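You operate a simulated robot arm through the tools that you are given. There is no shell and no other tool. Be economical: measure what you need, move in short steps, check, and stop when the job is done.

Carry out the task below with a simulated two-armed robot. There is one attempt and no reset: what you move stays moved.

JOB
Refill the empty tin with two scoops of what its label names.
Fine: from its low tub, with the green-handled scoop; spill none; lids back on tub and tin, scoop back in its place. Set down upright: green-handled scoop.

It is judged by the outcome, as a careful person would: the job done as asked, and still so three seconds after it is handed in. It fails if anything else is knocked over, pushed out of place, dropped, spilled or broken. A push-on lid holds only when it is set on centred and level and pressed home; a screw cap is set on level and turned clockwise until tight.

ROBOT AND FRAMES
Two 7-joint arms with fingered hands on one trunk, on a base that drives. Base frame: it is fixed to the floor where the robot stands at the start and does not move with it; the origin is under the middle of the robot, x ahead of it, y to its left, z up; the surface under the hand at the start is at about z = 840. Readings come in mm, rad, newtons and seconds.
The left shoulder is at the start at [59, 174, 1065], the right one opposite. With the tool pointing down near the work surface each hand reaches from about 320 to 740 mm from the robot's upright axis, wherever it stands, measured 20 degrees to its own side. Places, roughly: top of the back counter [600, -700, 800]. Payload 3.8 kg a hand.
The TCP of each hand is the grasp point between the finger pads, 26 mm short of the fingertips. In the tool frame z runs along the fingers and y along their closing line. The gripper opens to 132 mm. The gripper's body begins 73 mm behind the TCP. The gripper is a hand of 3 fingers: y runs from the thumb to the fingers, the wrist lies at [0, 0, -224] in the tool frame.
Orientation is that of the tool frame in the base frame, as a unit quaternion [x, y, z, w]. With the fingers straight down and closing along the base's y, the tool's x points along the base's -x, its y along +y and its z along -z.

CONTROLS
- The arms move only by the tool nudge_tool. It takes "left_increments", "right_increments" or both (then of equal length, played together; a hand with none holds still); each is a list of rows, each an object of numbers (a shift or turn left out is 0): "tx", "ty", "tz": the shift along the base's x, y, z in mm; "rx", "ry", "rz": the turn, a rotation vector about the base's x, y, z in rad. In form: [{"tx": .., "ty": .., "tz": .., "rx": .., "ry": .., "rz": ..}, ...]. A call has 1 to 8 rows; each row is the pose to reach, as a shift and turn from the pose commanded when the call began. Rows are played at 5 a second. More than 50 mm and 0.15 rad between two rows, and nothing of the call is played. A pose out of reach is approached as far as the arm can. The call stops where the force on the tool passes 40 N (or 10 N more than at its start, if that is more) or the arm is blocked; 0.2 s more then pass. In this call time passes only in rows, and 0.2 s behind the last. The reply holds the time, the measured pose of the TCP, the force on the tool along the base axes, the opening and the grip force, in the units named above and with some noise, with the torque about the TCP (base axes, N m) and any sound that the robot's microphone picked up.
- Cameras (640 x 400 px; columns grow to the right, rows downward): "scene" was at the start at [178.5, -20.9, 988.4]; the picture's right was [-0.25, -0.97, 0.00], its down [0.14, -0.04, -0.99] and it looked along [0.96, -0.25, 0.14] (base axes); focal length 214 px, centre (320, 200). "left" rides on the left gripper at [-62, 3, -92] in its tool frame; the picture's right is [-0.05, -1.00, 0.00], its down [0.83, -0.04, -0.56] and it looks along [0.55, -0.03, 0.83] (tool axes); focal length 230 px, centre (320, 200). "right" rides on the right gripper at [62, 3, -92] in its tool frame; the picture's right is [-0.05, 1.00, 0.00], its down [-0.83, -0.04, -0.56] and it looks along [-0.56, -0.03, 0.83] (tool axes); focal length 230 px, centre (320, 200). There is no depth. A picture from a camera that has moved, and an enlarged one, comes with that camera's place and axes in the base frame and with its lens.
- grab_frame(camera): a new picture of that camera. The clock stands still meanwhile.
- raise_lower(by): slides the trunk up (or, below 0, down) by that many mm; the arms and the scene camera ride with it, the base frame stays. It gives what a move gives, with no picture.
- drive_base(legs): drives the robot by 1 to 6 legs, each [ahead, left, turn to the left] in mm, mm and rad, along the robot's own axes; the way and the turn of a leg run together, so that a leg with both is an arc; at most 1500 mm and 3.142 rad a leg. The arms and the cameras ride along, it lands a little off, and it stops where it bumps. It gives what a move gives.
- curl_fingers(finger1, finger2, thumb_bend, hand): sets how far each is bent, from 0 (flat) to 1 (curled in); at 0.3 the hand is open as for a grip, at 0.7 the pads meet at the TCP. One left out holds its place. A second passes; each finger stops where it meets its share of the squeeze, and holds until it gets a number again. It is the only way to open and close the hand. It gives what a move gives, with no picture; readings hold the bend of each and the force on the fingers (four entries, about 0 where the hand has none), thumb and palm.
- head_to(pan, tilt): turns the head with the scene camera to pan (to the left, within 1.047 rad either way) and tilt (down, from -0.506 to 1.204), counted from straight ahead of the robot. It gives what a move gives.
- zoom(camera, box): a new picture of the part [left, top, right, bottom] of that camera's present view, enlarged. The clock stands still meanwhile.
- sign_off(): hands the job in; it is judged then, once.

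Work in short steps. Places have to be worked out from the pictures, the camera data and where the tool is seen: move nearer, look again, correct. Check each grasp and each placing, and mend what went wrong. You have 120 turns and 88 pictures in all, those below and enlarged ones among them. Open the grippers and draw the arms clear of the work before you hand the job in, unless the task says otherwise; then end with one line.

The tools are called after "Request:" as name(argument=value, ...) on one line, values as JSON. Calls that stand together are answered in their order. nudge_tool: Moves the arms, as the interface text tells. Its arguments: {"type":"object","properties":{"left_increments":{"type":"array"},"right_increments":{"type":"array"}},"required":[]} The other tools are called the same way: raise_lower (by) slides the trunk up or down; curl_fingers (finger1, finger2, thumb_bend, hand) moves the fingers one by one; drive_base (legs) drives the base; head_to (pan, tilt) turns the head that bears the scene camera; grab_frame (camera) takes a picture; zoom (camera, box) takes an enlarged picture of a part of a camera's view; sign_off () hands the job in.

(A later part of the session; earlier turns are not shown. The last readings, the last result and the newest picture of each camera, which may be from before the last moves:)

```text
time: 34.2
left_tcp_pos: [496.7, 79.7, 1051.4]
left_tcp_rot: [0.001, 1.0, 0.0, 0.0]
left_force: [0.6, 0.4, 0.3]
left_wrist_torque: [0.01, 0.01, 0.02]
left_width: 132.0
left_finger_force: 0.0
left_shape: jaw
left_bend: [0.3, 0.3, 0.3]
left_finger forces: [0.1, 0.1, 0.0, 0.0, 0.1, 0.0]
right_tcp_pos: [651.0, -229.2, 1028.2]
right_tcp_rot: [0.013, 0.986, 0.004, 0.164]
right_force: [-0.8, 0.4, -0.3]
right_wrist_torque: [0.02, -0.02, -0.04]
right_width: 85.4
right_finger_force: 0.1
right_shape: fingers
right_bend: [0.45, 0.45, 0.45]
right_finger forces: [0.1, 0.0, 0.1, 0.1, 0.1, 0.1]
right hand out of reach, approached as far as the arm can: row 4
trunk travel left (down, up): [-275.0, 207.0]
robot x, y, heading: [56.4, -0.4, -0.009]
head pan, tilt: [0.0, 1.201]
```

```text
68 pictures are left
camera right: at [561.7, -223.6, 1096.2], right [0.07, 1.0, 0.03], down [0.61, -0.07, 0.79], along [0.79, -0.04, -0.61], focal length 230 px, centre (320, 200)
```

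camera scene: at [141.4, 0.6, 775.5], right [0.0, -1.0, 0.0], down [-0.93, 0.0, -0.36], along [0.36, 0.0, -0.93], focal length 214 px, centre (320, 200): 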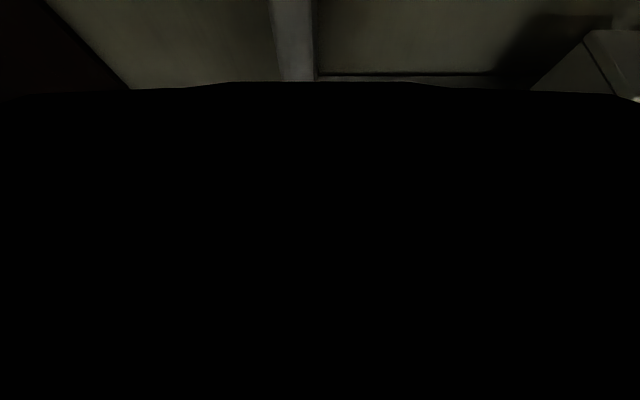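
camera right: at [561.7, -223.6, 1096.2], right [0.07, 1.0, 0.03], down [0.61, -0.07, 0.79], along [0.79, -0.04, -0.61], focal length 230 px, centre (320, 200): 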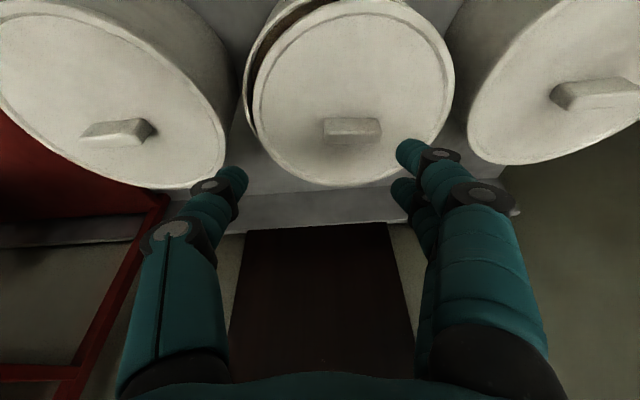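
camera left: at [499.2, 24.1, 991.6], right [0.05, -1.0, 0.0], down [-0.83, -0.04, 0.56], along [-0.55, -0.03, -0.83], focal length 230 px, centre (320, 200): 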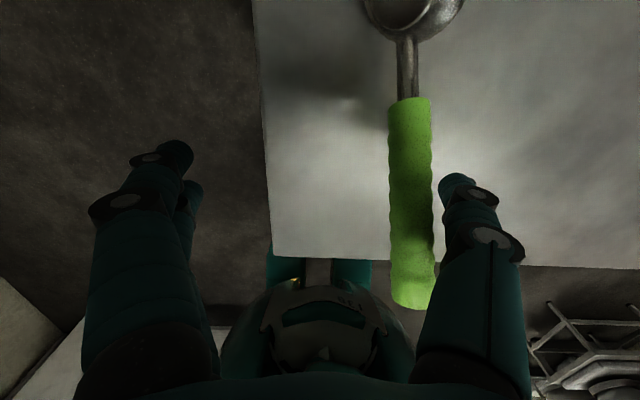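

I confirm the knob at (672,-202). I tilt a bit more and come in above it.

Request:
nudge_tool(right_increments=[{"ty": 10, "ry": -0.1}, {"tx": 10, "ty": 20, "tz": -10, "ry": -0.2}, {"tx": 21, "ty": 27, "tz": -30, "ry": -0.2}, {"tx": 21, "ty": 27, "tz": -60, "ry": -0.2}])

Request:
grab_frame(camera="right")

```text
time: 35.2
left_tcp_pos: [496.8, 79.5, 1051.8]
left_tcp_rot: [0.001, 1.0, 0.0, -0.001]
left_force: [-0.3, 0.3, -0.4]
left_wrist_torque: [0.0, -0.02, 0.02]
left_width: 131.9
left_finger_force: 0.0
left_shape: jaw
left_bend: [0.3, 0.3, 0.3]
left_finger forces: [0.0, 0.1, 0.0, 0.0, 0.0, 0.1]
right_tcp_pos: [671.4, -202.4, 970.4]
right_tcp_rot: [0.011, 0.962, 0.007, 0.273]
right_force: [0.0, 0.5, 1.3]
right_wrist_torque: [0.08, 0.0, 0.02]
right_width: 85.3
right_finger_force: 0.7
right_shape: fingers
right_bend: [0.45, 0.45, 0.45]
right_finger forces: [1.9, 0.0, 0.1, 0.1, 0.1, 0.0]
trunk travel left (down, up): [-275.0, 207.0]
robot x, y, heading: [53.8, 0.9, -0.0]
head pan, tilt: [0.0, 1.201]
```

```text
67 pictures are left
camera right: at [568.8, -196.4, 1016.5], right [0.06, 1.0, 0.05], down [0.41, -0.07, 0.91], along [0.91, -0.04, -0.42], focal length 230 px, centre (320, 200)
```

right: 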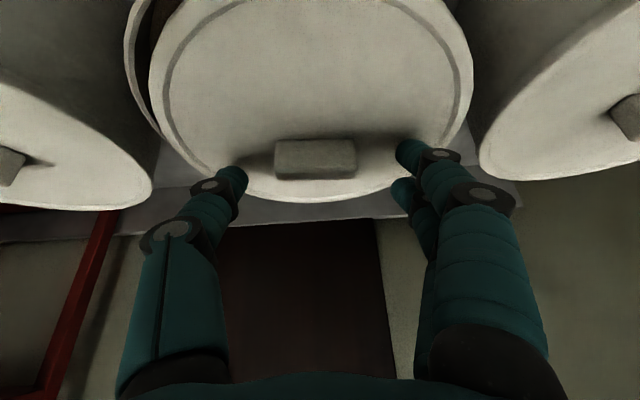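

A finger pad feels about 2 N; the tips are about at the lid's surface, a little ahead of the bar. I shift back 10 mm and lower slightly, watching force.

Request:
nudge_tool(right_increments=[{"tx": -10, "tz": 2}, {"tx": -11, "tz": -6}])

Request:
zoom(camera="right", box=[160, 60, 480, 260])

```text
time: 35.9
left_tcp_pos: [495.0, 80.1, 1052.7]
left_tcp_rot: [0.001, 1.0, 0.0, 0.001]
left_force: [-0.5, -0.2, 0.4]
left_wrist_torque: [0.0, -0.01, 0.01]
left_width: 131.8
left_finger_force: 0.1
left_shape: jaw
left_bend: [0.3, 0.3, 0.3]
left_finger forces: [0.0, 0.0, 0.1, 0.0, 0.0, 0.0]
right_tcp_pos: [659.4, -200.9, 969.2]
right_tcp_rot: [0.012, 0.96, 0.009, 0.278]
right_force: [1.9, -2.8, 21.5]
right_wrist_torque: [1.09, -0.13, -0.11]
right_width: 85.2
right_finger_force: 11.0
right_shape: fingers
right_bend: [0.47, 0.45, 0.45]
right_finger forces: [21.7, 0.1, 0.1, 0.1, 0.1, 0.0]
trunk travel left (down, up): [-275.0, 207.0]
robot x, y, heading: [58.9, 1.7, -0.004]
head pan, tilt: [0.0, 1.201]
```

```text
2.00 times, centred on (320, 160) of right
camera zoom: at [558.3, -195.5, 1014.4], right [0.06, 1.0, 0.05], down [0.4, -0.07, 0.91], along [0.91, -0.04, -0.41], focal length 460 px, centre (320, 280)
```

zoom: 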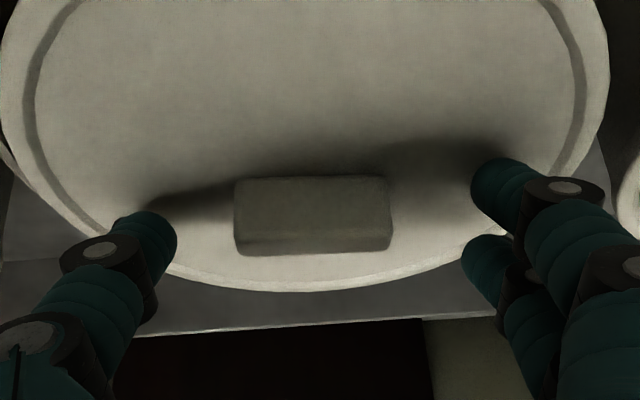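

The near finger presses on the lid because the tilt drops it lower. The arm has room to stand more upright, so I lift, cut the tilt to about 0.3, and come back down.

Request:
nudge_tool(right_increments=[{"tz": 12}, {"tx": 3, "tz": 14, "ry": 0.13}, {"tx": 6, "tz": 14, "ry": 0.26}])

Request:
grab_frame(camera="right")

```text
time: 36.6
left_tcp_pos: [497.2, 78.6, 1052.9]
left_tcp_rot: [0.002, 1.0, 0.001, 0.0]
left_force: [-0.2, -0.3, -0.7]
left_wrist_torque: [0.03, 0.01, 0.01]
left_width: 131.8
left_finger_force: 0.3
left_shape: jaw
left_bend: [0.3, 0.3, 0.3]
left_finger forces: [0.0, 0.0, 0.0, 0.0, 0.1, 0.1]
right_tcp_pos: [666.0, -249.8, 995.2]
right_tcp_rot: [0.012, 0.99, 0.006, 0.143]
right_force: [-0.3, -0.2, 0.4]
right_wrist_torque: [0.07, -0.01, 0.0]
right_width: 85.1
right_finger_force: 0.1
right_shape: fingers
right_bend: [0.45, 0.45, 0.45]
right_finger forces: [0.1, 0.0, 0.0, 0.1, 0.0, 0.0]
right hand out of reach, approached as far as the arm can: row 3
trunk travel left (down, up): [-275.0, 207.0]
robot x, y, heading: [55.4, -2.2, -0.004]
head pan, tilt: [0.0, 1.201]
```

```text
65 pictures are left
camera right: at [579.9, -244.8, 1067.3], right [0.07, 1.0, 0.03], down [0.64, -0.07, 0.77], along [0.77, -0.04, -0.64], focal length 230 px, centre (320, 200)
```

right: 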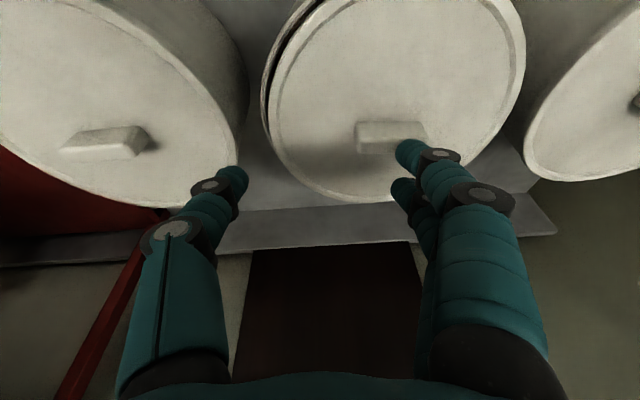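

The arm reaches further when the hand is more to its right, so I drive the base left 48 mm, which carries the hand over the knob.

Request:
drive_base(legs=[[6, 48, 0]])

Request:
grab_frame(camera="right")

```text
time: 37.8
left_tcp_pos: [503.7, 127.6, 1049.9]
left_tcp_rot: [-0.001, 1.0, 0.0, 0.0]
left_force: [-0.7, 0.7, -0.1]
left_wrist_torque: [0.03, 0.05, -0.01]
left_width: 131.8
left_finger_force: 0.1
left_shape: jaw
left_bend: [0.3, 0.3, 0.3]
left_finger forces: [0.1, 0.1, 0.0, 0.0, 0.0, 0.0]
right_tcp_pos: [672.6, -201.6, 997.1]
right_tcp_rot: [0.012, 0.989, 0.004, 0.145]
right_force: [-0.1, 0.1, 0.1]
right_wrist_torque: [-0.01, 0.0, 0.0]
right_width: 85.1
right_finger_force: 0.1
right_shape: fingers
right_bend: [0.45, 0.45, 0.45]
right_finger forces: [0.0, 0.0, 0.0, 0.1, 0.0, 0.0]
trunk travel left (down, up): [-275.0, 207.0]
robot x, y, heading: [63.5, 46.4, -0.003]
head pan, tilt: [0.0, 1.201]
```

```text
64 pictures are left
camera right: at [586.3, -195.4, 1067.6], right [0.07, 1.0, 0.03], down [0.64, -0.07, 0.77], along [0.77, -0.04, -0.64], focal length 230 px, centre (320, 200)
```

right: 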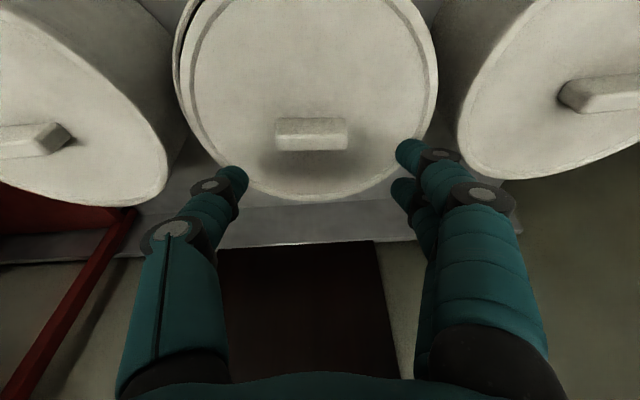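

The hand is centred in y. The knob is at about (667,-203), so I lower to put the pads around it.

Request:
nudge_tool(right_increments=[{"tx": -9, "tz": -15}, {"tx": -9, "tz": -27}, {"tx": -9, "tz": -32}])

```text
time: 38.5
left_tcp_pos: [502.6, 126.1, 1052.4]
left_tcp_rot: [-0.001, 1.0, 0.0, 0.001]
left_force: [-0.6, -0.8, 0.5]
left_wrist_torque: [-0.04, 0.0, 0.0]
left_width: 132.0
left_finger_force: 0.1
left_shape: jaw
left_bend: [0.3, 0.3, 0.3]
left_finger forces: [0.1, 0.1, 0.0, 0.0, 0.1, 0.0]
right_tcp_pos: [664.9, -201.0, 969.5]
right_tcp_rot: [0.013, 0.989, 0.007, 0.149]
right_force: [1.7, -3.7, 21.1]
right_wrist_torque: [1.06, 0.06, -0.01]
right_width: 84.9
right_finger_force: 10.7
right_shape: fingers
right_bend: [0.48, 0.45, 0.45]
right_finger forces: [21.2, 0.0, 0.0, 0.1, 0.0, 0.0]
trunk travel left (down, up): [-275.0, 207.0]
robot x, y, heading: [64.6, 49.1, -0.003]
head pan, tilt: [0.0, 1.201]
```

Finger 1 touches the lid at TCP z=969, so the lid's top is near 940. I rise 4 mm and close gently on the bar.

Request:
nudge_tool(right_increments=[{"tz": 4}])

Request:
curl_fingers(hand="right", finger1=0.62, finger2=0.62, thumb_bend=0.62)

Request:
grab_frame(camera="right")

```text
time: 39.0
left_tcp_pos: [502.3, 127.5, 1051.7]
left_tcp_rot: [0.0, 1.0, 0.0, 0.0]
left_force: [0.1, -0.4, 0.2]
left_wrist_torque: [-0.02, 0.01, 0.0]
left_width: 132.1
left_finger_force: 0.0
left_shape: jaw
left_bend: [0.3, 0.3, 0.3]
left_finger forces: [0.0, 0.1, 0.0, 0.0, 0.1, 0.0]
right_tcp_pos: [662.5, -200.9, 968.5]
right_tcp_rot: [0.013, 0.989, 0.005, 0.145]
right_force: [1.5, -1.0, 15.3]
right_wrist_torque: [0.83, 0.01, -0.08]
right_width: 85.8
right_finger_force: 7.8
right_shape: fingers
right_bend: [0.46, 0.45, 0.45]
right_finger forces: [16.0, 0.0, 0.0, 0.0, 0.0, 0.1]
trunk travel left (down, up): [-275.0, 207.0]
robot x, y, heading: [62.6, 47.4, -0.003]
head pan, tilt: [0.0, 1.201]
```

```text
time: 40.0
left_tcp_pos: [503.3, 127.3, 1051.8]
left_tcp_rot: [0.0, 1.0, 0.001, 0.001]
left_force: [-0.6, -0.3, 0.3]
left_wrist_torque: [0.02, 0.01, 0.0]
left_width: 131.7
left_finger_force: 0.2
left_shape: jaw
left_bend: [0.3, 0.3, 0.3]
left_finger forces: [0.0, 0.0, 0.1, 0.1, 0.0, 0.0]
right_tcp_pos: [663.4, -200.1, 969.2]
right_tcp_rot: [0.012, 0.989, 0.004, 0.145]
right_force: [0.4, 3.0, 12.9]
right_wrist_torque: [0.92, 0.1, -0.03]
right_width: 62.6
right_finger_force: 11.7
right_shape: fingers
right_bend: [0.53, 0.6, 0.58]
right_finger forces: [14.7, 2.2, 0.1, 0.1, 6.5, 0.1]
trunk travel left (down, up): [-275.0, 207.0]
robot x, y, heading: [61.9, 48.6, 0.004]
head pan, tilt: [0.0, 1.201]
```

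```text
63 pictures are left
camera right: at [576.8, -195.2, 1040.2], right [0.07, 1.0, 0.03], down [0.63, -0.07, 0.77], along [0.77, -0.04, -0.64], focal length 230 px, centre (320, 200)
```

right: 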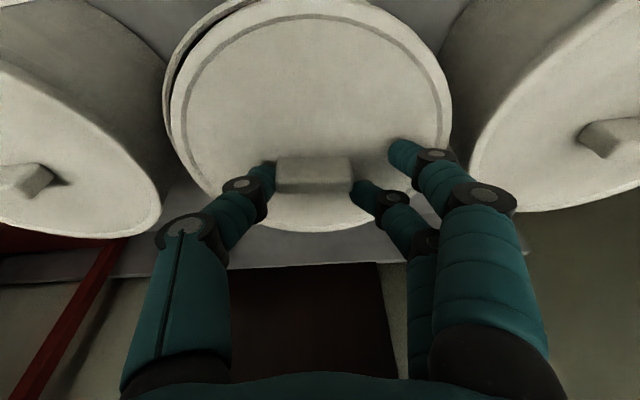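

Thumb and finger 2 are on the bar, while finger 1 has caught on the lid's surface. I lift finger 1 away and squeeze with the other two.

Request:
curl_fingers(hand="right", finger1=0.35, finger2=0.66, thumb_bend=0.66)

Request:
grab_frame(camera="right")

```text
time: 41.0
left_tcp_pos: [503.0, 126.2, 1051.6]
left_tcp_rot: [0.0, 1.0, 0.0, 0.001]
left_force: [-0.3, 0.4, 0.3]
left_wrist_torque: [0.01, 0.0, 0.02]
left_width: 131.8
left_finger_force: 0.0
left_shape: jaw
left_bend: [0.3, 0.3, 0.3]
left_finger forces: [0.0, 0.1, 0.0, 0.1, 0.0, 0.1]
right_tcp_pos: [664.0, -201.3, 967.3]
right_tcp_rot: [0.012, 0.989, 0.005, 0.145]
right_force: [-0.4, -0.7, 1.5]
right_wrist_torque: [-0.01, -0.02, -0.03]
right_width: 78.0
right_finger_force: 6.9
right_shape: fingers
right_bend: [0.35, 0.6, 0.62]
right_finger forces: [0.1, 6.9, 0.0, 0.0, 8.4, 0.0]
trunk travel left (down, up): [-275.0, 207.0]
robot x, y, heading: [62.9, 47.3, -0.001]
head pan, tilt: [0.0, 1.201]
```

```text
62 pictures are left
camera right: at [577.4, -196.0, 1039.0], right [0.07, 1.0, 0.03], down [0.64, -0.07, 0.77], along [0.77, -0.04, -0.64], focal length 230 px, centre (320, 200)
```

right: 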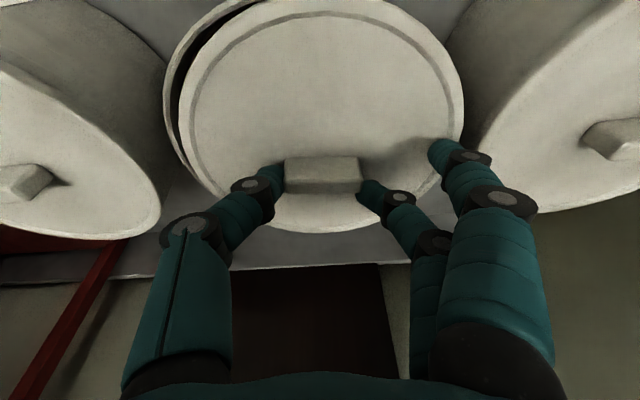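

The grip holds at about 7–8 N. I firm it up, open finger 1 further, then lift 30 mm slowly.

Request:
curl_fingers(hand="right", finger1=0.25, finger2=0.75, thumb_bend=0.75)

Request:
nudge_tool(right_increments=[{"tz": 10}, {"tz": 20}, {"tz": 30}])

Request:
grab_frame(camera="right")

```text
time: 42.0
left_tcp_pos: [502.2, 126.3, 1051.2]
left_tcp_rot: [0.0, 1.0, 0.0, -0.001]
left_force: [-0.1, 0.1, -0.4]
left_wrist_torque: [0.02, 0.03, 0.01]
left_width: 131.8
left_finger_force: 0.1
left_shape: jaw
left_bend: [0.3, 0.3, 0.3]
left_finger forces: [0.1, 0.0, 0.1, 0.0, 0.0, 0.0]
right_tcp_pos: [664.0, -201.4, 968.2]
right_tcp_rot: [0.013, 0.989, 0.004, 0.145]
right_force: [-0.8, -5.1, 1.6]
right_wrist_torque: [-0.06, -0.03, -0.06]
right_width: 70.0
right_finger_force: 3.0
right_shape: fingers
right_bend: [0.25, 0.7, 0.73]
right_finger forces: [0.0, 0.2, 0.1, 0.0, 5.9, 0.0]
trunk travel left (down, up): [-275.0, 207.0]
robot x, y, heading: [61.9, 44.1, -0.006]
head pan, tilt: [0.0, 1.201]
heard: snap
```

```text
time: 42.8
left_tcp_pos: [502.2, 126.7, 1052.4]
left_tcp_rot: [0.001, 1.0, 0.0, 0.0]
left_force: [-0.2, -1.1, 0.3]
left_wrist_torque: [0.02, 0.0, -0.01]
left_width: 132.0
left_finger_force: 0.0
left_shape: jaw
left_bend: [0.3, 0.3, 0.3]
left_finger forces: [0.0, 0.0, 0.0, 0.0, 0.0, 0.1]
right_tcp_pos: [663.7, -201.6, 999.3]
right_tcp_rot: [0.012, 0.989, 0.004, 0.145]
right_force: [-0.6, -0.6, 0.2]
right_wrist_torque: [-0.01, -0.02, 0.0]
right_width: 66.1
right_finger_force: 0.0
right_shape: fingers
right_bend: [0.25, 0.7, 0.75]
right_finger forces: [0.1, 0.0, 0.0, 0.1, 0.0, 0.0]
trunk travel left (down, up): [-275.0, 207.0]
robot x, y, heading: [62.6, 45.6, -0.001]
head pan, tilt: [0.0, 1.201]
```

```text
61 pictures are left
camera right: at [577.7, -196.2, 1069.5], right [0.07, 1.0, 0.03], down [0.64, -0.07, 0.77], along [0.77, -0.04, -0.64], focal length 230 px, centre (320, 200)
```

right: 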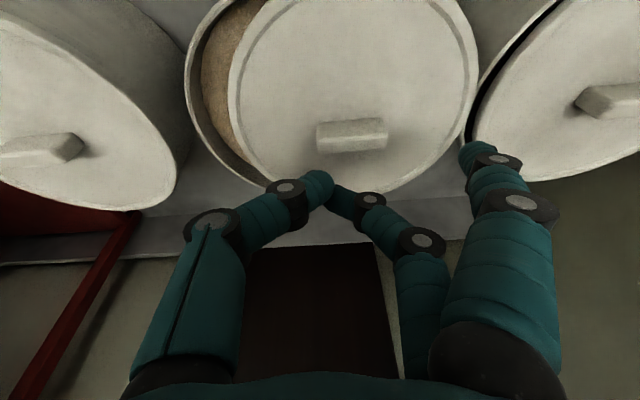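

The finger rode over the bar and the grip slipped. The lid slid about 25 mm left, and pepper's lid looks loose too, which I'll have to re-seat later. The bar is better gripped across its thin side, so I lift, open, and turn the hand 90° with less tilt.

Request:
nudge_tool(right_increments=[{"tx": -10, "tz": 30}, {"tx": -40, "tz": 40, "rz": 0.1}, {"tx": -70, "tz": 45, "rz": 0.22}, {"tx": -80, "tz": 45, "rz": 0.36}, {"tx": -80, "tz": 45, "rz": 0.5}, {"tx": -80, "tz": 45, "rz": 0.64}, {"tx": -80, "tz": 45, "rz": 0.78}, {"tx": -80, "tz": 45, "rz": 0.92}])

Request:
curl_fingers(hand="right", finger1=0.45, finger2=0.45, thumb_bend=0.45)

```text
time: 44.5
left_tcp_pos: [503.5, 127.9, 1050.8]
left_tcp_rot: [0.0, 1.0, 0.0, 0.0]
left_force: [-0.2, -1.3, 0.0]
left_wrist_torque: [-0.02, 0.01, -0.03]
left_width: 132.0
left_finger_force: 0.1
left_shape: jaw
left_bend: [0.3, 0.3, 0.3]
left_finger forces: [0.0, 0.1, 0.0, 0.0, 0.0, 0.0]
right_tcp_pos: [582.1, -200.4, 1043.1]
right_tcp_rot: [-0.429, 0.891, 0.068, 0.128]
right_force: [0.1, 0.6, -0.2]
right_wrist_torque: [-0.02, -0.01, 0.0]
right_width: 66.3
right_finger_force: 0.0
right_shape: fingers
right_bend: [0.25, 0.7, 0.75]
right_finger forces: [0.0, 0.0, 0.0, 0.0, 0.1, 0.0]
trunk travel left (down, up): [-275.0, 207.0]
robot x, y, heading: [62.8, 49.3, -0.004]
head pan, tilt: [0.0, 1.201]
```

```text
time: 45.5
left_tcp_pos: [503.3, 127.4, 1051.9]
left_tcp_rot: [-0.001, 1.0, 0.0, 0.0]
left_force: [0.2, -0.1, -0.5]
left_wrist_torque: [0.01, 0.02, -0.02]
left_width: 131.7
left_finger_force: 0.1
left_shape: jaw
left_bend: [0.3, 0.3, 0.3]
left_finger forces: [0.0, 0.0, 0.1, 0.0, 0.0, 0.0]
right_tcp_pos: [584.4, -200.4, 1044.1]
right_tcp_rot: [-0.428, 0.892, 0.067, 0.128]
right_force: [0.9, -0.5, -0.6]
right_wrist_torque: [-0.02, -0.04, 0.0]
right_width: 84.8
right_finger_force: 0.0
right_shape: fingers
right_bend: [0.45, 0.45, 0.45]
right_finger forces: [0.0, 0.0, 0.0, 0.1, 0.0, 0.1]
trunk travel left (down, up): [-275.0, 207.0]
robot x, y, heading: [60.5, 48.8, -0.003]
head pan, tilt: [0.0, 1.201]
```

I compute the turn that gives a full 90° yaw with only about 0.12 rad of forward tilt, and apply it.

Request:
nudge_tool(right_increments=[{"rx": -0.053, "ry": -0.0035, "rz": 0.1045}, {"rx": -0.106, "ry": -0.007, "rz": 0.209}, {"rx": -0.159, "ry": -0.0105, "rz": 0.3135}, {"tx": 5, "rx": -0.212, "ry": -0.014, "rz": 0.418}, {"tx": 10, "rx": -0.265, "ry": -0.0175, "rz": 0.5225}, {"tx": 15, "rx": -0.318, "ry": -0.021, "rz": 0.627}])

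Request:
nudge_tool(right_increments=[{"tx": 20, "ty": 5}, {"tx": 40, "ty": 12}, {"tx": 62, "ty": 20}])

Request:
grab_frame(camera="right")

```text
time: 47.0
left_tcp_pos: [503.3, 126.5, 1051.6]
left_tcp_rot: [-0.001, 1.0, -0.001, 0.0]
left_force: [0.2, -0.3, -0.4]
left_wrist_torque: [-0.01, 0.02, -0.03]
left_width: 132.0
left_finger_force: 0.1
left_shape: jaw
left_bend: [0.3, 0.3, 0.3]
left_finger forces: [0.0, 0.0, 0.1, 0.1, 0.0, 0.0]
right_tcp_pos: [600.0, -202.4, 1043.3]
right_tcp_rot: [-0.697, 0.714, -0.04, 0.041]
right_force: [0.6, 0.2, -0.2]
right_wrist_torque: [0.02, -0.02, 0.0]
right_width: 84.8
right_finger_force: 0.0
right_shape: fingers
right_bend: [0.45, 0.45, 0.45]
right_finger forces: [0.0, 0.0, 0.0, 0.0, 0.1, 0.0]
trunk travel left (down, up): [-275.0, 207.0]
robot x, y, heading: [61.9, 45.8, -0.002]
head pan, tilt: [0.0, 1.201]
```

```text
time: 47.8
left_tcp_pos: [502.8, 127.5, 1051.8]
left_tcp_rot: [0.0, 1.0, 0.0, 0.0]
left_force: [-0.4, 0.6, -0.2]
left_wrist_torque: [-0.03, 0.01, -0.02]
left_width: 132.0
left_finger_force: 0.1
left_shape: jaw
left_bend: [0.3, 0.3, 0.3]
left_finger forces: [0.0, 0.0, 0.1, 0.0, 0.1, 0.0]
right_tcp_pos: [609.1, -197.9, 1044.2]
right_tcp_rot: [-0.696, 0.715, -0.04, 0.042]
right_force: [-0.2, 0.2, 0.5]
right_wrist_torque: [-0.01, 0.02, -0.02]
right_width: 84.6
right_finger_force: 0.1
right_shape: fingers
right_bend: [0.45, 0.45, 0.45]
right_finger forces: [0.0, 0.0, 0.0, 0.0, 0.0, 0.0]
right hand out of reach, approached as far as the arm can: row 1, 2, 3
trunk travel left (down, up): [-275.0, 207.0]
robot x, y, heading: [64.2, 48.4, -0.001]
head pan, tilt: [0.0, 1.201]
```

```text
60 pictures are left
camera right: at [592.3, -259.1, 1134.8], right [-0.99, 0.08, -0.11], down [0.0, 0.83, 0.56], along [0.14, 0.55, -0.82], focal length 230 px, centre (320, 200)
```

right: 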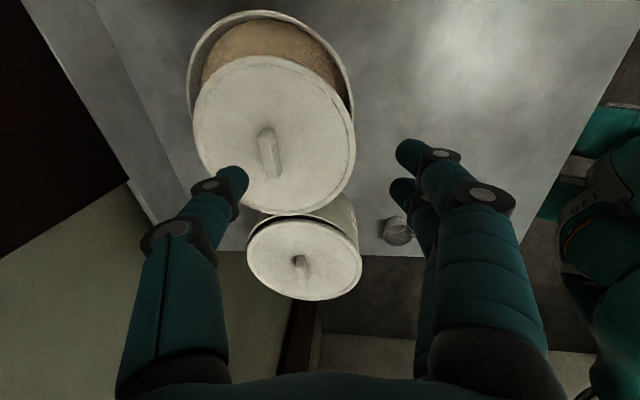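

The knob is now at about (663,-186). I raise the trunk 30 mm so the wrist sits lower relative to the shoulder, then advance while descending.

Request:
raise_lower(by=30)

Request:
nudge_tool(right_increments=[{"tx": -2, "ty": 4, "tz": -30}, {"tx": 2, "ty": 8, "tz": -60}, {"tx": 15, "ty": 11, "tz": -80}, {"tx": 30, "ty": 12, "tz": -83}, {"tx": 45, "ty": 12, "tz": -83}])

Request:
grab_frame(camera="right")

```text
time: 48.5
left_tcp_pos: [504.2, 126.3, 1080.8]
left_tcp_rot: [0.001, 1.0, 0.0, 0.0]
left_force: [0.1, -1.1, 0.5]
left_wrist_torque: [0.0, 0.02, 0.0]
left_width: 131.9
left_finger_force: 0.2
left_shape: jaw
left_bend: [0.3, 0.3, 0.3]
left_finger forces: [0.1, 0.0, 0.0, 0.0, 0.0, 0.0]
right_tcp_pos: [604.2, -199.4, 1080.6]
right_tcp_rot: [-0.695, 0.716, -0.047, 0.05]
right_force: [-0.1, 0.7, 0.2]
right_wrist_torque: [0.01, 0.0, 0.01]
right_width: 84.8
right_finger_force: 0.1
right_shape: fingers
right_bend: [0.45, 0.45, 0.45]
right_finger forces: [0.0, 0.0, 0.1, 0.1, 0.1, 0.1]
trunk travel left (down, up): [-305.0, 177.0]
robot x, y, heading: [64.0, 43.2, -0.001]
head pan, tilt: [0.0, 1.201]
```

```text
time: 49.7
left_tcp_pos: [502.8, 126.9, 1081.8]
left_tcp_rot: [0.001, 1.0, 0.0, 0.001]
left_force: [0.7, 0.2, 0.6]
left_wrist_torque: [-0.01, -0.02, -0.02]
left_width: 132.3
left_finger_force: 0.1
left_shape: jaw
left_bend: [0.3, 0.3, 0.3]
left_finger forces: [0.0, 0.0, 0.0, 0.1, 0.0, 0.0]
right_tcp_pos: [633.1, -187.0, 998.4]
right_tcp_rot: [-0.696, 0.715, -0.048, 0.05]
right_force: [0.6, 0.7, -0.5]
right_wrist_torque: [0.01, 0.03, -0.01]
right_width: 84.9
right_finger_force: 0.0
right_shape: fingers
right_bend: [0.45, 0.45, 0.45]
right_finger forces: [0.0, 0.1, 0.1, 0.1, 0.0, 0.0]
right hand out of reach, approached as far as the arm can: row 5
trunk travel left (down, up): [-305.0, 177.0]
robot x, y, heading: [62.9, 49.8, -0.002]
head pan, tilt: [0.0, 1.201]
```

```text
59 pictures are left
camera right: at [613.7, -248.6, 1089.1], right [-0.99, 0.08, -0.14], down [-0.01, 0.83, 0.56], along [0.16, 0.55, -0.82], focal length 230 px, centre (320, 200)
```

right: 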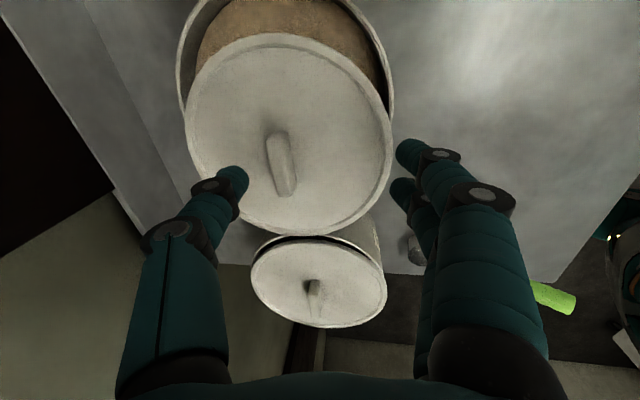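

The hand is 30 mm short in x of the knob at (662,-190). Reach grows as it lowers, so I descend and advance with a touch more tilt.

Request:
nudge_tool(right_increments=[{"tx": 5, "ty": -2, "tz": -10, "ry": -0.04}, {"tx": 14, "ty": -2, "tz": -16, "ry": -0.08}, {"tx": 22, "ty": -2, "tz": -20, "ry": -0.08}, {"tx": 28, "ty": -2, "tz": -22, "ry": -0.08}])

Request:
grab_frame(camera="right")

```text
time: 50.7
left_tcp_pos: [503.0, 126.9, 1081.4]
left_tcp_rot: [0.001, 1.0, 0.0, 0.001]
left_force: [0.1, -0.6, 0.3]
left_wrist_torque: [-0.01, 0.02, -0.02]
left_width: 132.0
left_finger_force: 0.1
left_shape: jaw
left_bend: [0.3, 0.3, 0.3]
left_finger forces: [0.0, 0.0, 0.1, 0.0, 0.0, 0.0]
right_tcp_pos: [660.9, -194.5, 977.8]
right_tcp_rot: [-0.693, 0.713, -0.074, 0.078]
right_force: [-0.4, 0.1, 1.9]
right_wrist_torque: [0.0, 0.09, -0.03]
right_width: 85.1
right_finger_force: 1.1
right_shape: fingers
right_bend: [0.45, 0.45, 0.45]
right_finger forces: [1.8, 0.1, 0.1, 0.0, 0.0, 0.1]
right hand out of reach, approached as far as the arm can: row 4
trunk travel left (down, up): [-305.0, 177.0]
robot x, y, heading: [63.3, 46.4, -0.002]
head pan, tilt: [0.0, 1.201]
```

```text
58 pictures are left
camera right: at [635.1, -254.7, 1067.2], right [-0.97, 0.08, -0.21], down [-0.05, 0.83, 0.56], along [0.22, 0.56, -0.8], focal length 230 px, centre (320, 200)
```

right: 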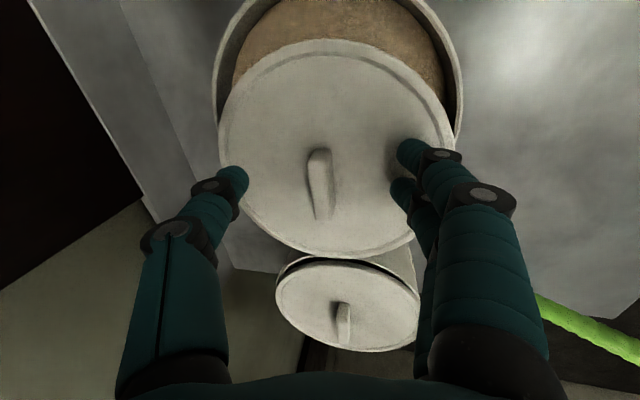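

Now the bar sits centred between thumb and fingers. I raise 3 mm off the lid and close.

Request:
nudge_tool(right_increments=[{"tz": 3}])

Request:
curl_fingers(hand="right", finger1=0.68, finger2=0.68, thumb_bend=0.68)

Request:
grab_frame(camera="right")

```text
time: 51.1
left_tcp_pos: [504.0, 127.0, 1082.2]
left_tcp_rot: [0.0, 1.0, 0.0, 0.0]
left_force: [0.1, -0.7, 0.7]
left_wrist_torque: [-0.02, -0.01, 0.0]
left_width: 132.1
left_finger_force: 0.1
left_shape: jaw
left_bend: [0.3, 0.3, 0.3]
left_finger forces: [0.0, 0.0, 0.1, 0.0, 0.0, 0.1]
right_tcp_pos: [661.0, -195.1, 980.0]
right_tcp_rot: [-0.693, 0.713, -0.074, 0.078]
right_force: [0.1, 0.0, 0.3]
right_wrist_torque: [-0.01, 0.0, -0.04]
right_width: 84.6
right_finger_force: 0.0
right_shape: fingers
right_bend: [0.45, 0.45, 0.45]
right_finger forces: [0.0, 0.0, 0.1, 0.1, 0.1, 0.0]
trunk travel left (down, up): [-305.0, 177.0]
robot x, y, heading: [62.4, 45.3, -0.003]
head pan, tilt: [0.0, 1.201]
```

```text
time: 52.1
left_tcp_pos: [503.2, 127.0, 1082.1]
left_tcp_rot: [0.0, 1.0, 0.0, 0.0]
left_force: [-0.3, -0.9, 0.0]
left_wrist_torque: [0.02, 0.0, -0.03]
left_width: 131.8
left_finger_force: 0.2
left_shape: jaw
left_bend: [0.3, 0.3, 0.3]
left_finger forces: [0.0, 0.0, 0.0, 0.0, 0.0, 0.0]
right_tcp_pos: [660.0, -195.3, 981.7]
right_tcp_rot: [-0.693, 0.713, -0.074, 0.078]
right_force: [-0.1, 0.2, 0.3]
right_wrist_torque: [0.01, 0.01, 0.01]
right_width: 11.5
right_finger_force: 0.2
right_shape: fingers
right_bend: [0.68, 0.68, 0.68]
right_finger forces: [0.0, 0.1, 0.0, 0.1, 0.0, 0.0]
trunk travel left (down, up): [-305.0, 177.0]
robot x, y, heading: [63.0, 46.3, -0.002]
head pan, tilt: [0.0, 1.201]
```

```text
57 pictures are left
camera right: at [635.0, -255.0, 1069.5], right [-0.97, 0.08, -0.21], down [-0.05, 0.83, 0.56], along [0.22, 0.56, -0.8], focal length 230 px, centre (320, 200)
```

right: 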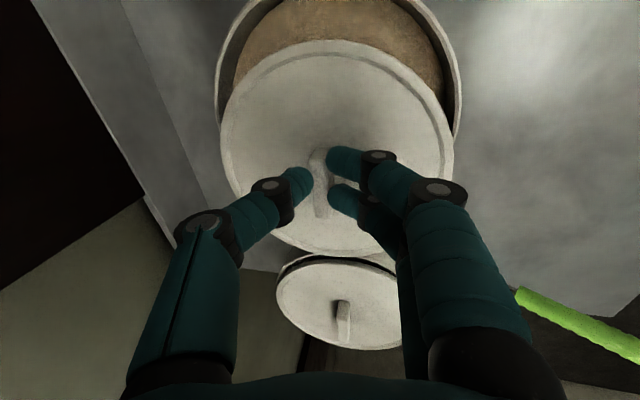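

The fingers closed above the bar: the tips rise as they curl. I open to a gap just wider than the bar, lower until near contact, then close.

Request:
curl_fingers(hand="right", finger1=0.57, finger2=0.57, thumb_bend=0.57)

Request:
nudge_tool(right_increments=[{"tx": -1, "tz": -7}, {"tx": -2, "tz": -12}])

Request:
grab_frame(camera="right")

```text
time: 53.1
left_tcp_pos: [502.0, 127.8, 1081.9]
left_tcp_rot: [0.0, 1.0, 0.0, 0.0]
left_force: [0.8, -1.1, -0.1]
left_wrist_torque: [-0.03, 0.04, -0.01]
left_width: 132.0
left_finger_force: 0.0
left_shape: jaw
left_bend: [0.3, 0.3, 0.3]
left_finger forces: [0.1, 0.1, 0.0, 0.0, 0.0, 0.0]
right_tcp_pos: [661.4, -196.0, 980.3]
right_tcp_rot: [-0.693, 0.713, -0.075, 0.078]
right_force: [-0.8, 0.8, -0.1]
right_wrist_torque: [0.0, 0.01, -0.02]
right_width: 47.1
right_finger_force: 0.1
right_shape: fingers
right_bend: [0.56, 0.56, 0.56]
right_finger forces: [0.1, 0.0, 0.0, 0.1, 0.0, 0.0]
trunk travel left (down, up): [-305.0, 177.0]
robot x, y, heading: [64.4, 50.5, -0.007]
head pan, tilt: [0.0, 1.201]
```

```text
time: 53.7
left_tcp_pos: [500.8, 127.1, 1083.0]
left_tcp_rot: [0.001, 1.0, 0.0, 0.002]
left_force: [0.2, -0.5, -0.4]
left_wrist_torque: [-0.02, -0.01, -0.02]
left_width: 132.0
left_finger_force: 0.1
left_shape: jaw
left_bend: [0.3, 0.3, 0.3]
left_finger forces: [0.0, 0.1, 0.0, 0.1, 0.0, 0.0]
right_tcp_pos: [657.2, -194.1, 972.8]
right_tcp_rot: [-0.692, 0.713, -0.077, 0.082]
right_force: [-4.5, -2.8, 22.6]
right_wrist_torque: [-0.21, 0.64, 0.07]
right_width: 44.5
right_finger_force: 10.8
right_shape: fingers
right_bend: [0.6, 0.59, 0.56]
right_finger forces: [12.6, 9.7, 0.1, 0.0, 0.0, 0.0]
trunk travel left (down, up): [-305.0, 177.0]
robot x, y, heading: [63.7, 47.7, -0.003]
head pan, tilt: [0.0, 1.201]
```

```text
56 pictures are left
camera right: at [630.8, -255.0, 1061.1], right [-0.97, 0.08, -0.22], down [-0.06, 0.83, 0.56], along [0.23, 0.56, -0.8], focal length 230 px, centre (320, 200)
```

right: 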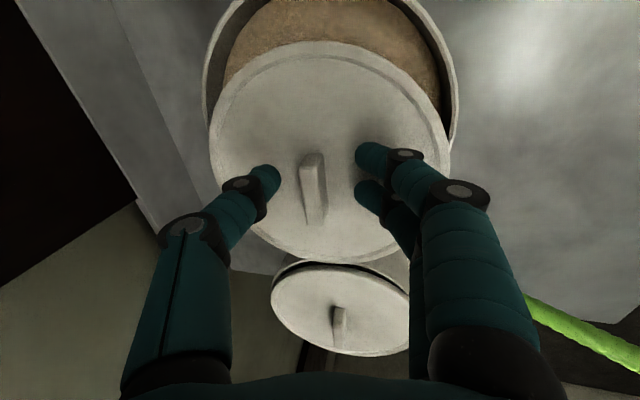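

The fingers rest on the lid with the bar between them. I ease up 5 mm and close.

Request:
nudge_tool(right_increments=[{"tx": 3, "tz": 5}])

Request:
curl_fingers(hand="right", finger1=0.7, finger2=0.7, thumb_bend=0.7)

Request:
grab_frame(camera="right")

```text
time: 54.1
left_tcp_pos: [500.9, 126.1, 1081.7]
left_tcp_rot: [0.0, 1.0, 0.0, 0.001]
left_force: [0.1, 0.4, 0.4]
left_wrist_torque: [0.01, 0.03, 0.03]
left_width: 132.0
left_finger_force: 0.0
left_shape: jaw
left_bend: [0.3, 0.3, 0.3]
left_finger forces: [0.0, 0.0, 0.1, 0.0, 0.1, 0.0]
right_tcp_pos: [660.4, -193.9, 972.5]
right_tcp_rot: [-0.693, 0.713, -0.074, 0.079]
right_force: [-2.7, -1.0, 12.3]
right_wrist_torque: [-0.09, 0.44, 0.0]
right_width: 47.2
right_finger_force: 5.5
right_shape: fingers
right_bend: [0.58, 0.57, 0.56]
right_finger forces: [6.8, 5.3, 0.0, 0.0, 0.1, 0.0]
trunk travel left (down, up): [-305.0, 177.0]
robot x, y, heading: [65.3, 44.9, -0.002]
head pan, tilt: [0.0, 1.201]
```

```text
time: 55.1
left_tcp_pos: [503.5, 127.6, 1081.2]
left_tcp_rot: [0.0, 1.0, 0.0, 0.0]
left_force: [-0.3, -0.2, 0.1]
left_wrist_torque: [0.0, 0.01, 0.01]
left_width: 131.6
left_finger_force: 0.1
left_shape: jaw
left_bend: [0.3, 0.3, 0.3]
left_finger forces: [0.1, 0.1, 0.0, 0.0, 0.0, 0.0]
right_tcp_pos: [662.1, -194.5, 972.0]
right_tcp_rot: [-0.692, 0.713, -0.074, 0.079]
right_force: [0.6, 0.3, -1.1]
right_wrist_torque: [0.02, 0.01, 0.0]
right_width: 12.8
right_finger_force: 3.7
right_shape: fingers
right_bend: [0.68, 0.67, 0.68]
right_finger forces: [1.8, 1.8, 0.0, 0.1, 3.5, 0.0]
trunk travel left (down, up): [-305.0, 177.0]
robot x, y, heading: [64.5, 47.7, -0.006]
head pan, tilt: [0.0, 1.201]
```

```text
55 pictures are left
camera right: at [636.3, -255.2, 1062.2], right [-0.97, 0.08, -0.21], down [-0.05, 0.83, 0.56], along [0.22, 0.56, -0.8], focal length 230 px, centre (320, 200)
```

right: 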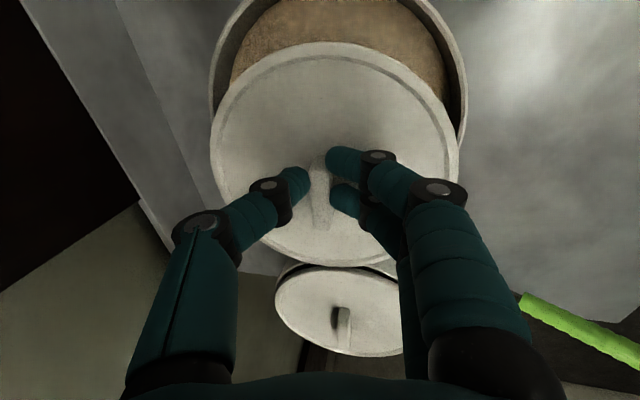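

The bar (about 13 mm) is held on both sides. I squeeze more, then lift a little to test.

Request:
curl_fingers(hand="right", finger1=0.78, finger2=0.78, thumb_bend=0.78)

Request:
nudge_tool(right_increments=[{"tz": 6}, {"tz": 15}])

Request:
grab_frame(camera="right")

```text
time: 56.1
left_tcp_pos: [502.0, 127.0, 1081.4]
left_tcp_rot: [-0.001, 1.0, 0.0, 0.0]
left_force: [-1.0, -0.1, 0.5]
left_wrist_torque: [0.0, 0.01, 0.03]
left_width: 131.9
left_finger_force: 0.1
left_shape: jaw
left_bend: [0.3, 0.3, 0.3]
left_finger forces: [0.1, 0.0, 0.0, 0.0, 0.1, 0.1]
right_tcp_pos: [662.0, -194.0, 973.6]
right_tcp_rot: [-0.693, 0.713, -0.075, 0.079]
right_force: [0.4, -0.3, -0.8]
right_wrist_torque: [-0.01, -0.01, -0.02]
right_width: 4.6
right_finger_force: 17.6
right_shape: fingers
right_bend: [0.75, 0.73, 0.71]
right_finger forces: [7.9, 11.1, 0.0, 0.1, 15.3, 0.1]
trunk travel left (down, up): [-305.0, 177.0]
robot x, y, heading: [62.3, 45.8, -0.003]
head pan, tilt: [0.0, 1.201]
```

```text
time: 56.7
left_tcp_pos: [503.6, 126.3, 1082.5]
left_tcp_rot: [0.0, 1.0, 0.0, 0.0]
left_force: [-0.2, 0.2, 0.1]
left_wrist_torque: [-0.02, 0.0, -0.01]
left_width: 131.9
left_finger_force: 0.2
left_shape: jaw
left_bend: [0.3, 0.3, 0.3]
left_finger forces: [0.1, 0.0, 0.0, 0.0, 0.0, 0.0]
right_tcp_pos: [661.9, -198.5, 987.2]
right_tcp_rot: [-0.693, 0.713, -0.074, 0.079]
right_force: [0.4, 0.0, 0.0]
right_wrist_torque: [0.0, 0.03, 0.01]
right_width: 4.6
right_finger_force: 17.1
right_shape: fingers
right_bend: [0.75, 0.73, 0.71]
right_finger forces: [7.7, 11.1, 0.1, 0.0, 15.2, 0.1]
right hand out of reach, approached as far as the arm can: row 2
trunk travel left (down, up): [-305.0, 177.0]
robot x, y, heading: [63.7, 45.3, -0.0]
head pan, tilt: [0.0, 1.201]
```

```text
54 pictures are left
camera right: at [636.1, -259.8, 1077.3], right [-0.97, 0.08, -0.21], down [-0.05, 0.83, 0.56], along [0.22, 0.56, -0.8], focal length 230 px, centre (320, 200)
```

right: 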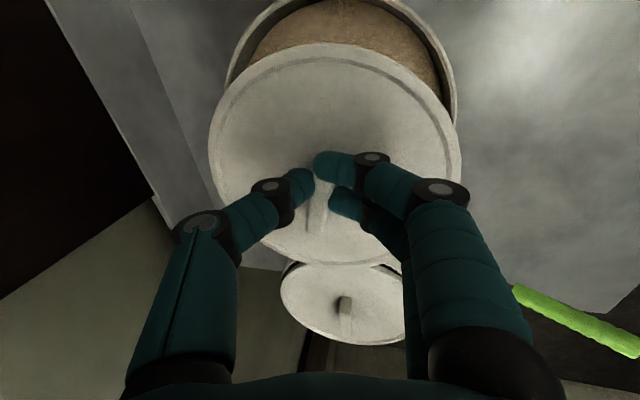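

The lid has come up with the hand, grip 17 N. I carry it up and back toward the free counter in front.

Request:
nudge_tool(right_increments=[{"tx": -15, "ty": 0, "tz": 15}, {"tx": -35, "ty": -5, "tz": 30}, {"tx": -70, "ty": -12, "tz": 35}, {"tx": -105, "ty": -25, "tz": 35}, {"tx": -140, "ty": -45, "tz": 30}, {"tx": -170, "ty": -65, "tz": 20}])

Request:
grab_frame(camera="right")

```text
time: 58.1
left_tcp_pos: [501.7, 126.5, 1082.2]
left_tcp_rot: [0.0, 1.0, 0.0, 0.001]
left_force: [-0.1, 0.0, -0.2]
left_wrist_torque: [0.01, 0.0, 0.02]
left_width: 132.1
left_finger_force: 0.1
left_shape: jaw
left_bend: [0.3, 0.3, 0.3]
left_finger forces: [0.0, 0.1, 0.1, 0.0, 0.0, 0.0]
right_tcp_pos: [490.8, -266.0, 1006.9]
right_tcp_rot: [-0.694, 0.712, -0.075, 0.078]
right_force: [0.3, 0.5, -0.2]
right_wrist_torque: [-0.02, -0.06, 0.01]
right_width: 4.3
right_finger_force: 16.2
right_shape: fingers
right_bend: [0.76, 0.73, 0.71]
right_finger forces: [7.0, 11.0, 0.0, 0.0, 15.1, 0.0]
trunk travel left (down, up): [-305.0, 177.0]
robot x, y, heading: [64.1, 47.4, -0.004]
head pan, tilt: [0.0, 1.201]
```

```text
53 pictures are left
camera right: at [465.8, -325.7, 1094.9], right [-0.97, 0.08, -0.21], down [-0.05, 0.83, 0.56], along [0.22, 0.56, -0.8], focal length 230 px, centre (320, 200)
```

right: 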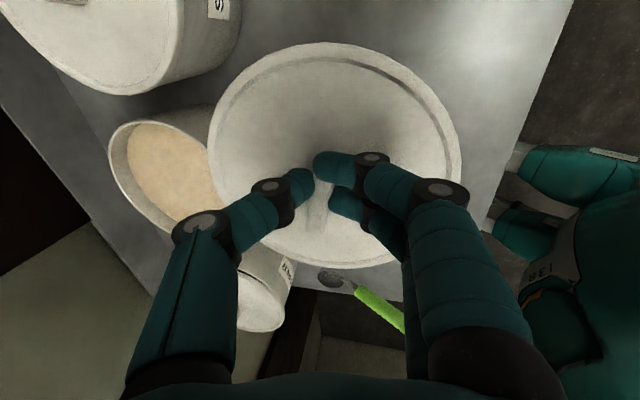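

The lid is secure and the tub is open. I set the lid down on the free counter here, lowering to just above, then to contact.

Request:
nudge_tool(right_increments=[{"tx": -7, "tz": -30}, {"tx": -14, "tz": -60}, {"tx": -18, "tz": -90}, {"tx": -18, "tz": -105}])

Request:
nudge_tool(right_increments=[{"tz": -5}, {"tz": -10}, {"tz": -15}, {"tz": -20}, {"tz": -25}, {"tz": -30}])

```text
time: 59.1
left_tcp_pos: [503.4, 126.9, 1081.0]
left_tcp_rot: [0.0, 1.0, 0.0, 0.0]
left_force: [-0.1, -0.7, -0.3]
left_wrist_torque: [-0.02, -0.01, -0.04]
left_width: 132.1
left_finger_force: 0.1
left_shape: jaw
left_bend: [0.3, 0.3, 0.3]
left_finger forces: [0.1, 0.0, 0.0, 0.1, 0.1, 0.0]
right_tcp_pos: [472.1, -262.3, 904.8]
right_tcp_rot: [-0.693, 0.713, -0.074, 0.079]
right_force: [-0.8, 0.5, -0.4]
right_wrist_torque: [0.02, -0.02, -0.02]
right_width: 4.5
right_finger_force: 16.6
right_shape: fingers
right_bend: [0.76, 0.74, 0.71]
right_finger forces: [6.4, 10.9, 0.0, 0.0, 15.2, 0.0]
trunk travel left (down, up): [-305.0, 177.0]
robot x, y, heading: [61.1, 47.4, 0.002]
head pan, tilt: [0.0, 1.201]
```

```text
time: 60.5
left_tcp_pos: [501.4, 126.9, 1082.2]
left_tcp_rot: [0.0, 1.0, 0.0, 0.001]
left_force: [-0.5, 0.6, -0.2]
left_wrist_torque: [0.01, -0.02, 0.01]
left_width: 131.8
left_finger_force: 0.1
left_shape: jaw
left_bend: [0.3, 0.3, 0.3]
left_finger forces: [0.0, 0.1, 0.0, 0.0, 0.0, 0.1]
right_tcp_pos: [473.6, -264.9, 875.7]
right_tcp_rot: [-0.692, 0.713, -0.076, 0.08]
right_force: [-1.7, 0.4, 13.0]
right_wrist_torque: [0.06, 0.0, 0.02]
right_width: 4.3
right_finger_force: 19.3
right_shape: fingers
right_bend: [0.76, 0.75, 0.71]
right_finger forces: [7.9, 13.7, 0.0, 0.0, 17.3, 0.0]
trunk travel left (down, up): [-305.0, 177.0]
robot x, y, heading: [60.9, 45.1, 0.001]
head pan, tilt: [0.0, 1.201]
```

The lid is on the counter (13 N at z=876). I release and rise.

Request:
curl_fingers(hand="right", finger1=0.5, finger2=0.5, thumb_bend=0.5)

Request:
nudge_tool(right_increments=[{"tz": 40}, {"tz": 85}, {"tz": 130}, {"tz": 170}])

Request:
grab_frame(camera="right")

```text
time: 61.5
left_tcp_pos: [501.9, 128.0, 1081.7]
left_tcp_rot: [0.0, 1.0, -0.001, 0.001]
left_force: [-0.4, -0.4, -0.6]
left_wrist_torque: [0.04, -0.01, 0.0]
left_width: 131.8
left_finger_force: 0.1
left_shape: jaw
left_bend: [0.3, 0.3, 0.3]
left_finger forces: [0.0, 0.1, 0.0, 0.1, 0.1, 0.0]
right_tcp_pos: [472.8, -264.2, 876.9]
right_tcp_rot: [-0.693, 0.713, -0.075, 0.078]
right_force: [3.7, -1.1, 23.6]
right_wrist_torque: [0.0, 0.1, 0.06]
right_width: 42.8
right_finger_force: 12.5
right_shape: fingers
right_bend: [0.73, 0.73, 0.5]
right_finger forces: [11.4, 12.7, 0.0, 0.0, 0.0, 0.0]
trunk travel left (down, up): [-305.0, 177.0]
robot x, y, heading: [63.3, 52.0, -0.002]
head pan, tilt: [0.0, 1.201]
```

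```text
time: 62.5
left_tcp_pos: [503.0, 127.8, 1081.7]
left_tcp_rot: [0.0, 1.0, 0.0, 0.001]
left_force: [0.4, 0.0, 0.0]
left_wrist_torque: [0.01, 0.02, 0.0]
left_width: 132.1
left_finger_force: 0.1
left_shape: jaw
left_bend: [0.3, 0.3, 0.3]
left_finger forces: [0.0, 0.0, 0.0, 0.1, 0.1, 0.0]
right_tcp_pos: [474.0, -264.1, 1042.1]
right_tcp_rot: [-0.693, 0.713, -0.074, 0.078]
right_force: [-0.8, 0.8, -0.2]
right_wrist_torque: [0.01, 0.03, 0.02]
right_width: 67.3
right_finger_force: 0.0
right_shape: fingers
right_bend: [0.5, 0.5, 0.5]
right_finger forces: [0.0, 0.1, 0.1, 0.0, 0.0, 0.0]
trunk travel left (down, up): [-305.0, 177.0]
robot x, y, heading: [63.8, 48.7, -0.001]
head pan, tilt: [0.0, 1.201]
```

```text
52 pictures are left
camera right: at [449.1, -325.6, 1130.6], right [-0.97, 0.08, -0.21], down [-0.05, 0.83, 0.56], along [0.22, 0.56, -0.8], focal length 230 px, centre (320, 200)
```

right: 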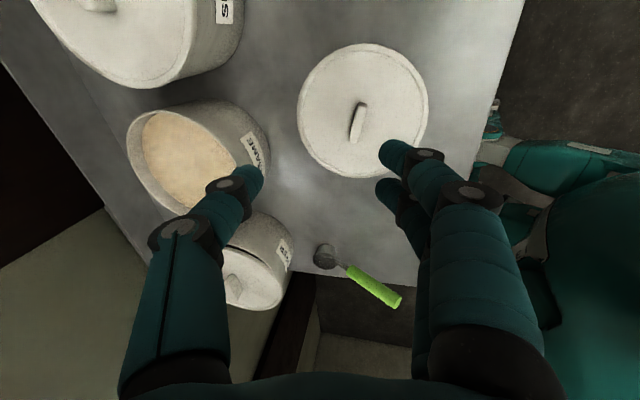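

The lid is down safely. Next is the scoop, which I'll hold along its handle with the tool pitched forward about 42°. I back the base off to about (-60,20) for room and turn the hand back to yaw 0.

Request:
drive_base(legs=[[-124, -28, 0]])

Request:
nudge_tool(right_increments=[{"tz": 10, "rz": -0.14}, {"tz": 20, "rz": -0.28}, {"tz": 30, "rz": -0.42}, {"tz": 40, "rz": -0.56}, {"tz": 50, "rz": -0.7}, {"tz": 60, "rz": -0.84}, {"tz": 60, "rz": -0.98}, {"tz": 60, "rz": -1.12}])

```text
time: 63.8
left_tcp_pos: [381.2, 99.1, 1080.8]
left_tcp_rot: [0.0, 1.0, 0.0, 0.0]
left_force: [0.1, 1.2, 0.5]
left_wrist_torque: [-0.02, -0.01, -0.01]
left_width: 131.7
left_finger_force: 0.0
left_shape: jaw
left_bend: [0.3, 0.3, 0.3]
left_finger forces: [0.0, 0.0, 0.1, 0.0, 0.0, 0.1]
right_tcp_pos: [353.0, -293.3, 1040.2]
right_tcp_rot: [-0.693, 0.712, -0.075, 0.079]
right_force: [-0.1, 0.5, 0.1]
right_wrist_torque: [-0.01, -0.01, 0.01]
right_width: 67.2
right_finger_force: 0.1
right_shape: fingers
right_bend: [0.5, 0.5, 0.5]
right_finger forces: [0.0, 0.0, 0.0, 0.1, 0.0, 0.0]
trunk travel left (down, up): [-305.0, 177.0]
robot x, y, heading: [-59.9, 20.8, 0.001]
head pan, tilt: [0.0, 1.201]
```

```text
time: 65.6
left_tcp_pos: [380.6, 99.1, 1081.9]
left_tcp_rot: [0.0, 1.0, 0.001, 0.0]
left_force: [-0.4, -0.6, -0.1]
left_wrist_torque: [0.0, -0.03, 0.0]
left_width: 132.0
left_finger_force: 0.0
left_shape: jaw
left_bend: [0.3, 0.3, 0.3]
left_finger forces: [0.0, 0.0, 0.0, 0.0, 0.0, 0.0]
right_tcp_pos: [353.2, -293.5, 1100.7]
right_tcp_rot: [-0.207, 0.972, -0.105, 0.027]
right_force: [-0.2, 0.8, -0.1]
right_wrist_torque: [0.0, 0.01, 0.0]
right_width: 67.3
right_finger_force: 0.1
right_shape: fingers
right_bend: [0.5, 0.5, 0.5]
right_finger forces: [0.0, 0.1, 0.0, 0.0, 0.0, 0.0]
trunk travel left (down, up): [-305.0, 177.0]
robot x, y, heading: [-59.5, 20.7, -0.0]
head pan, tilt: [0.0, 1.201]
```

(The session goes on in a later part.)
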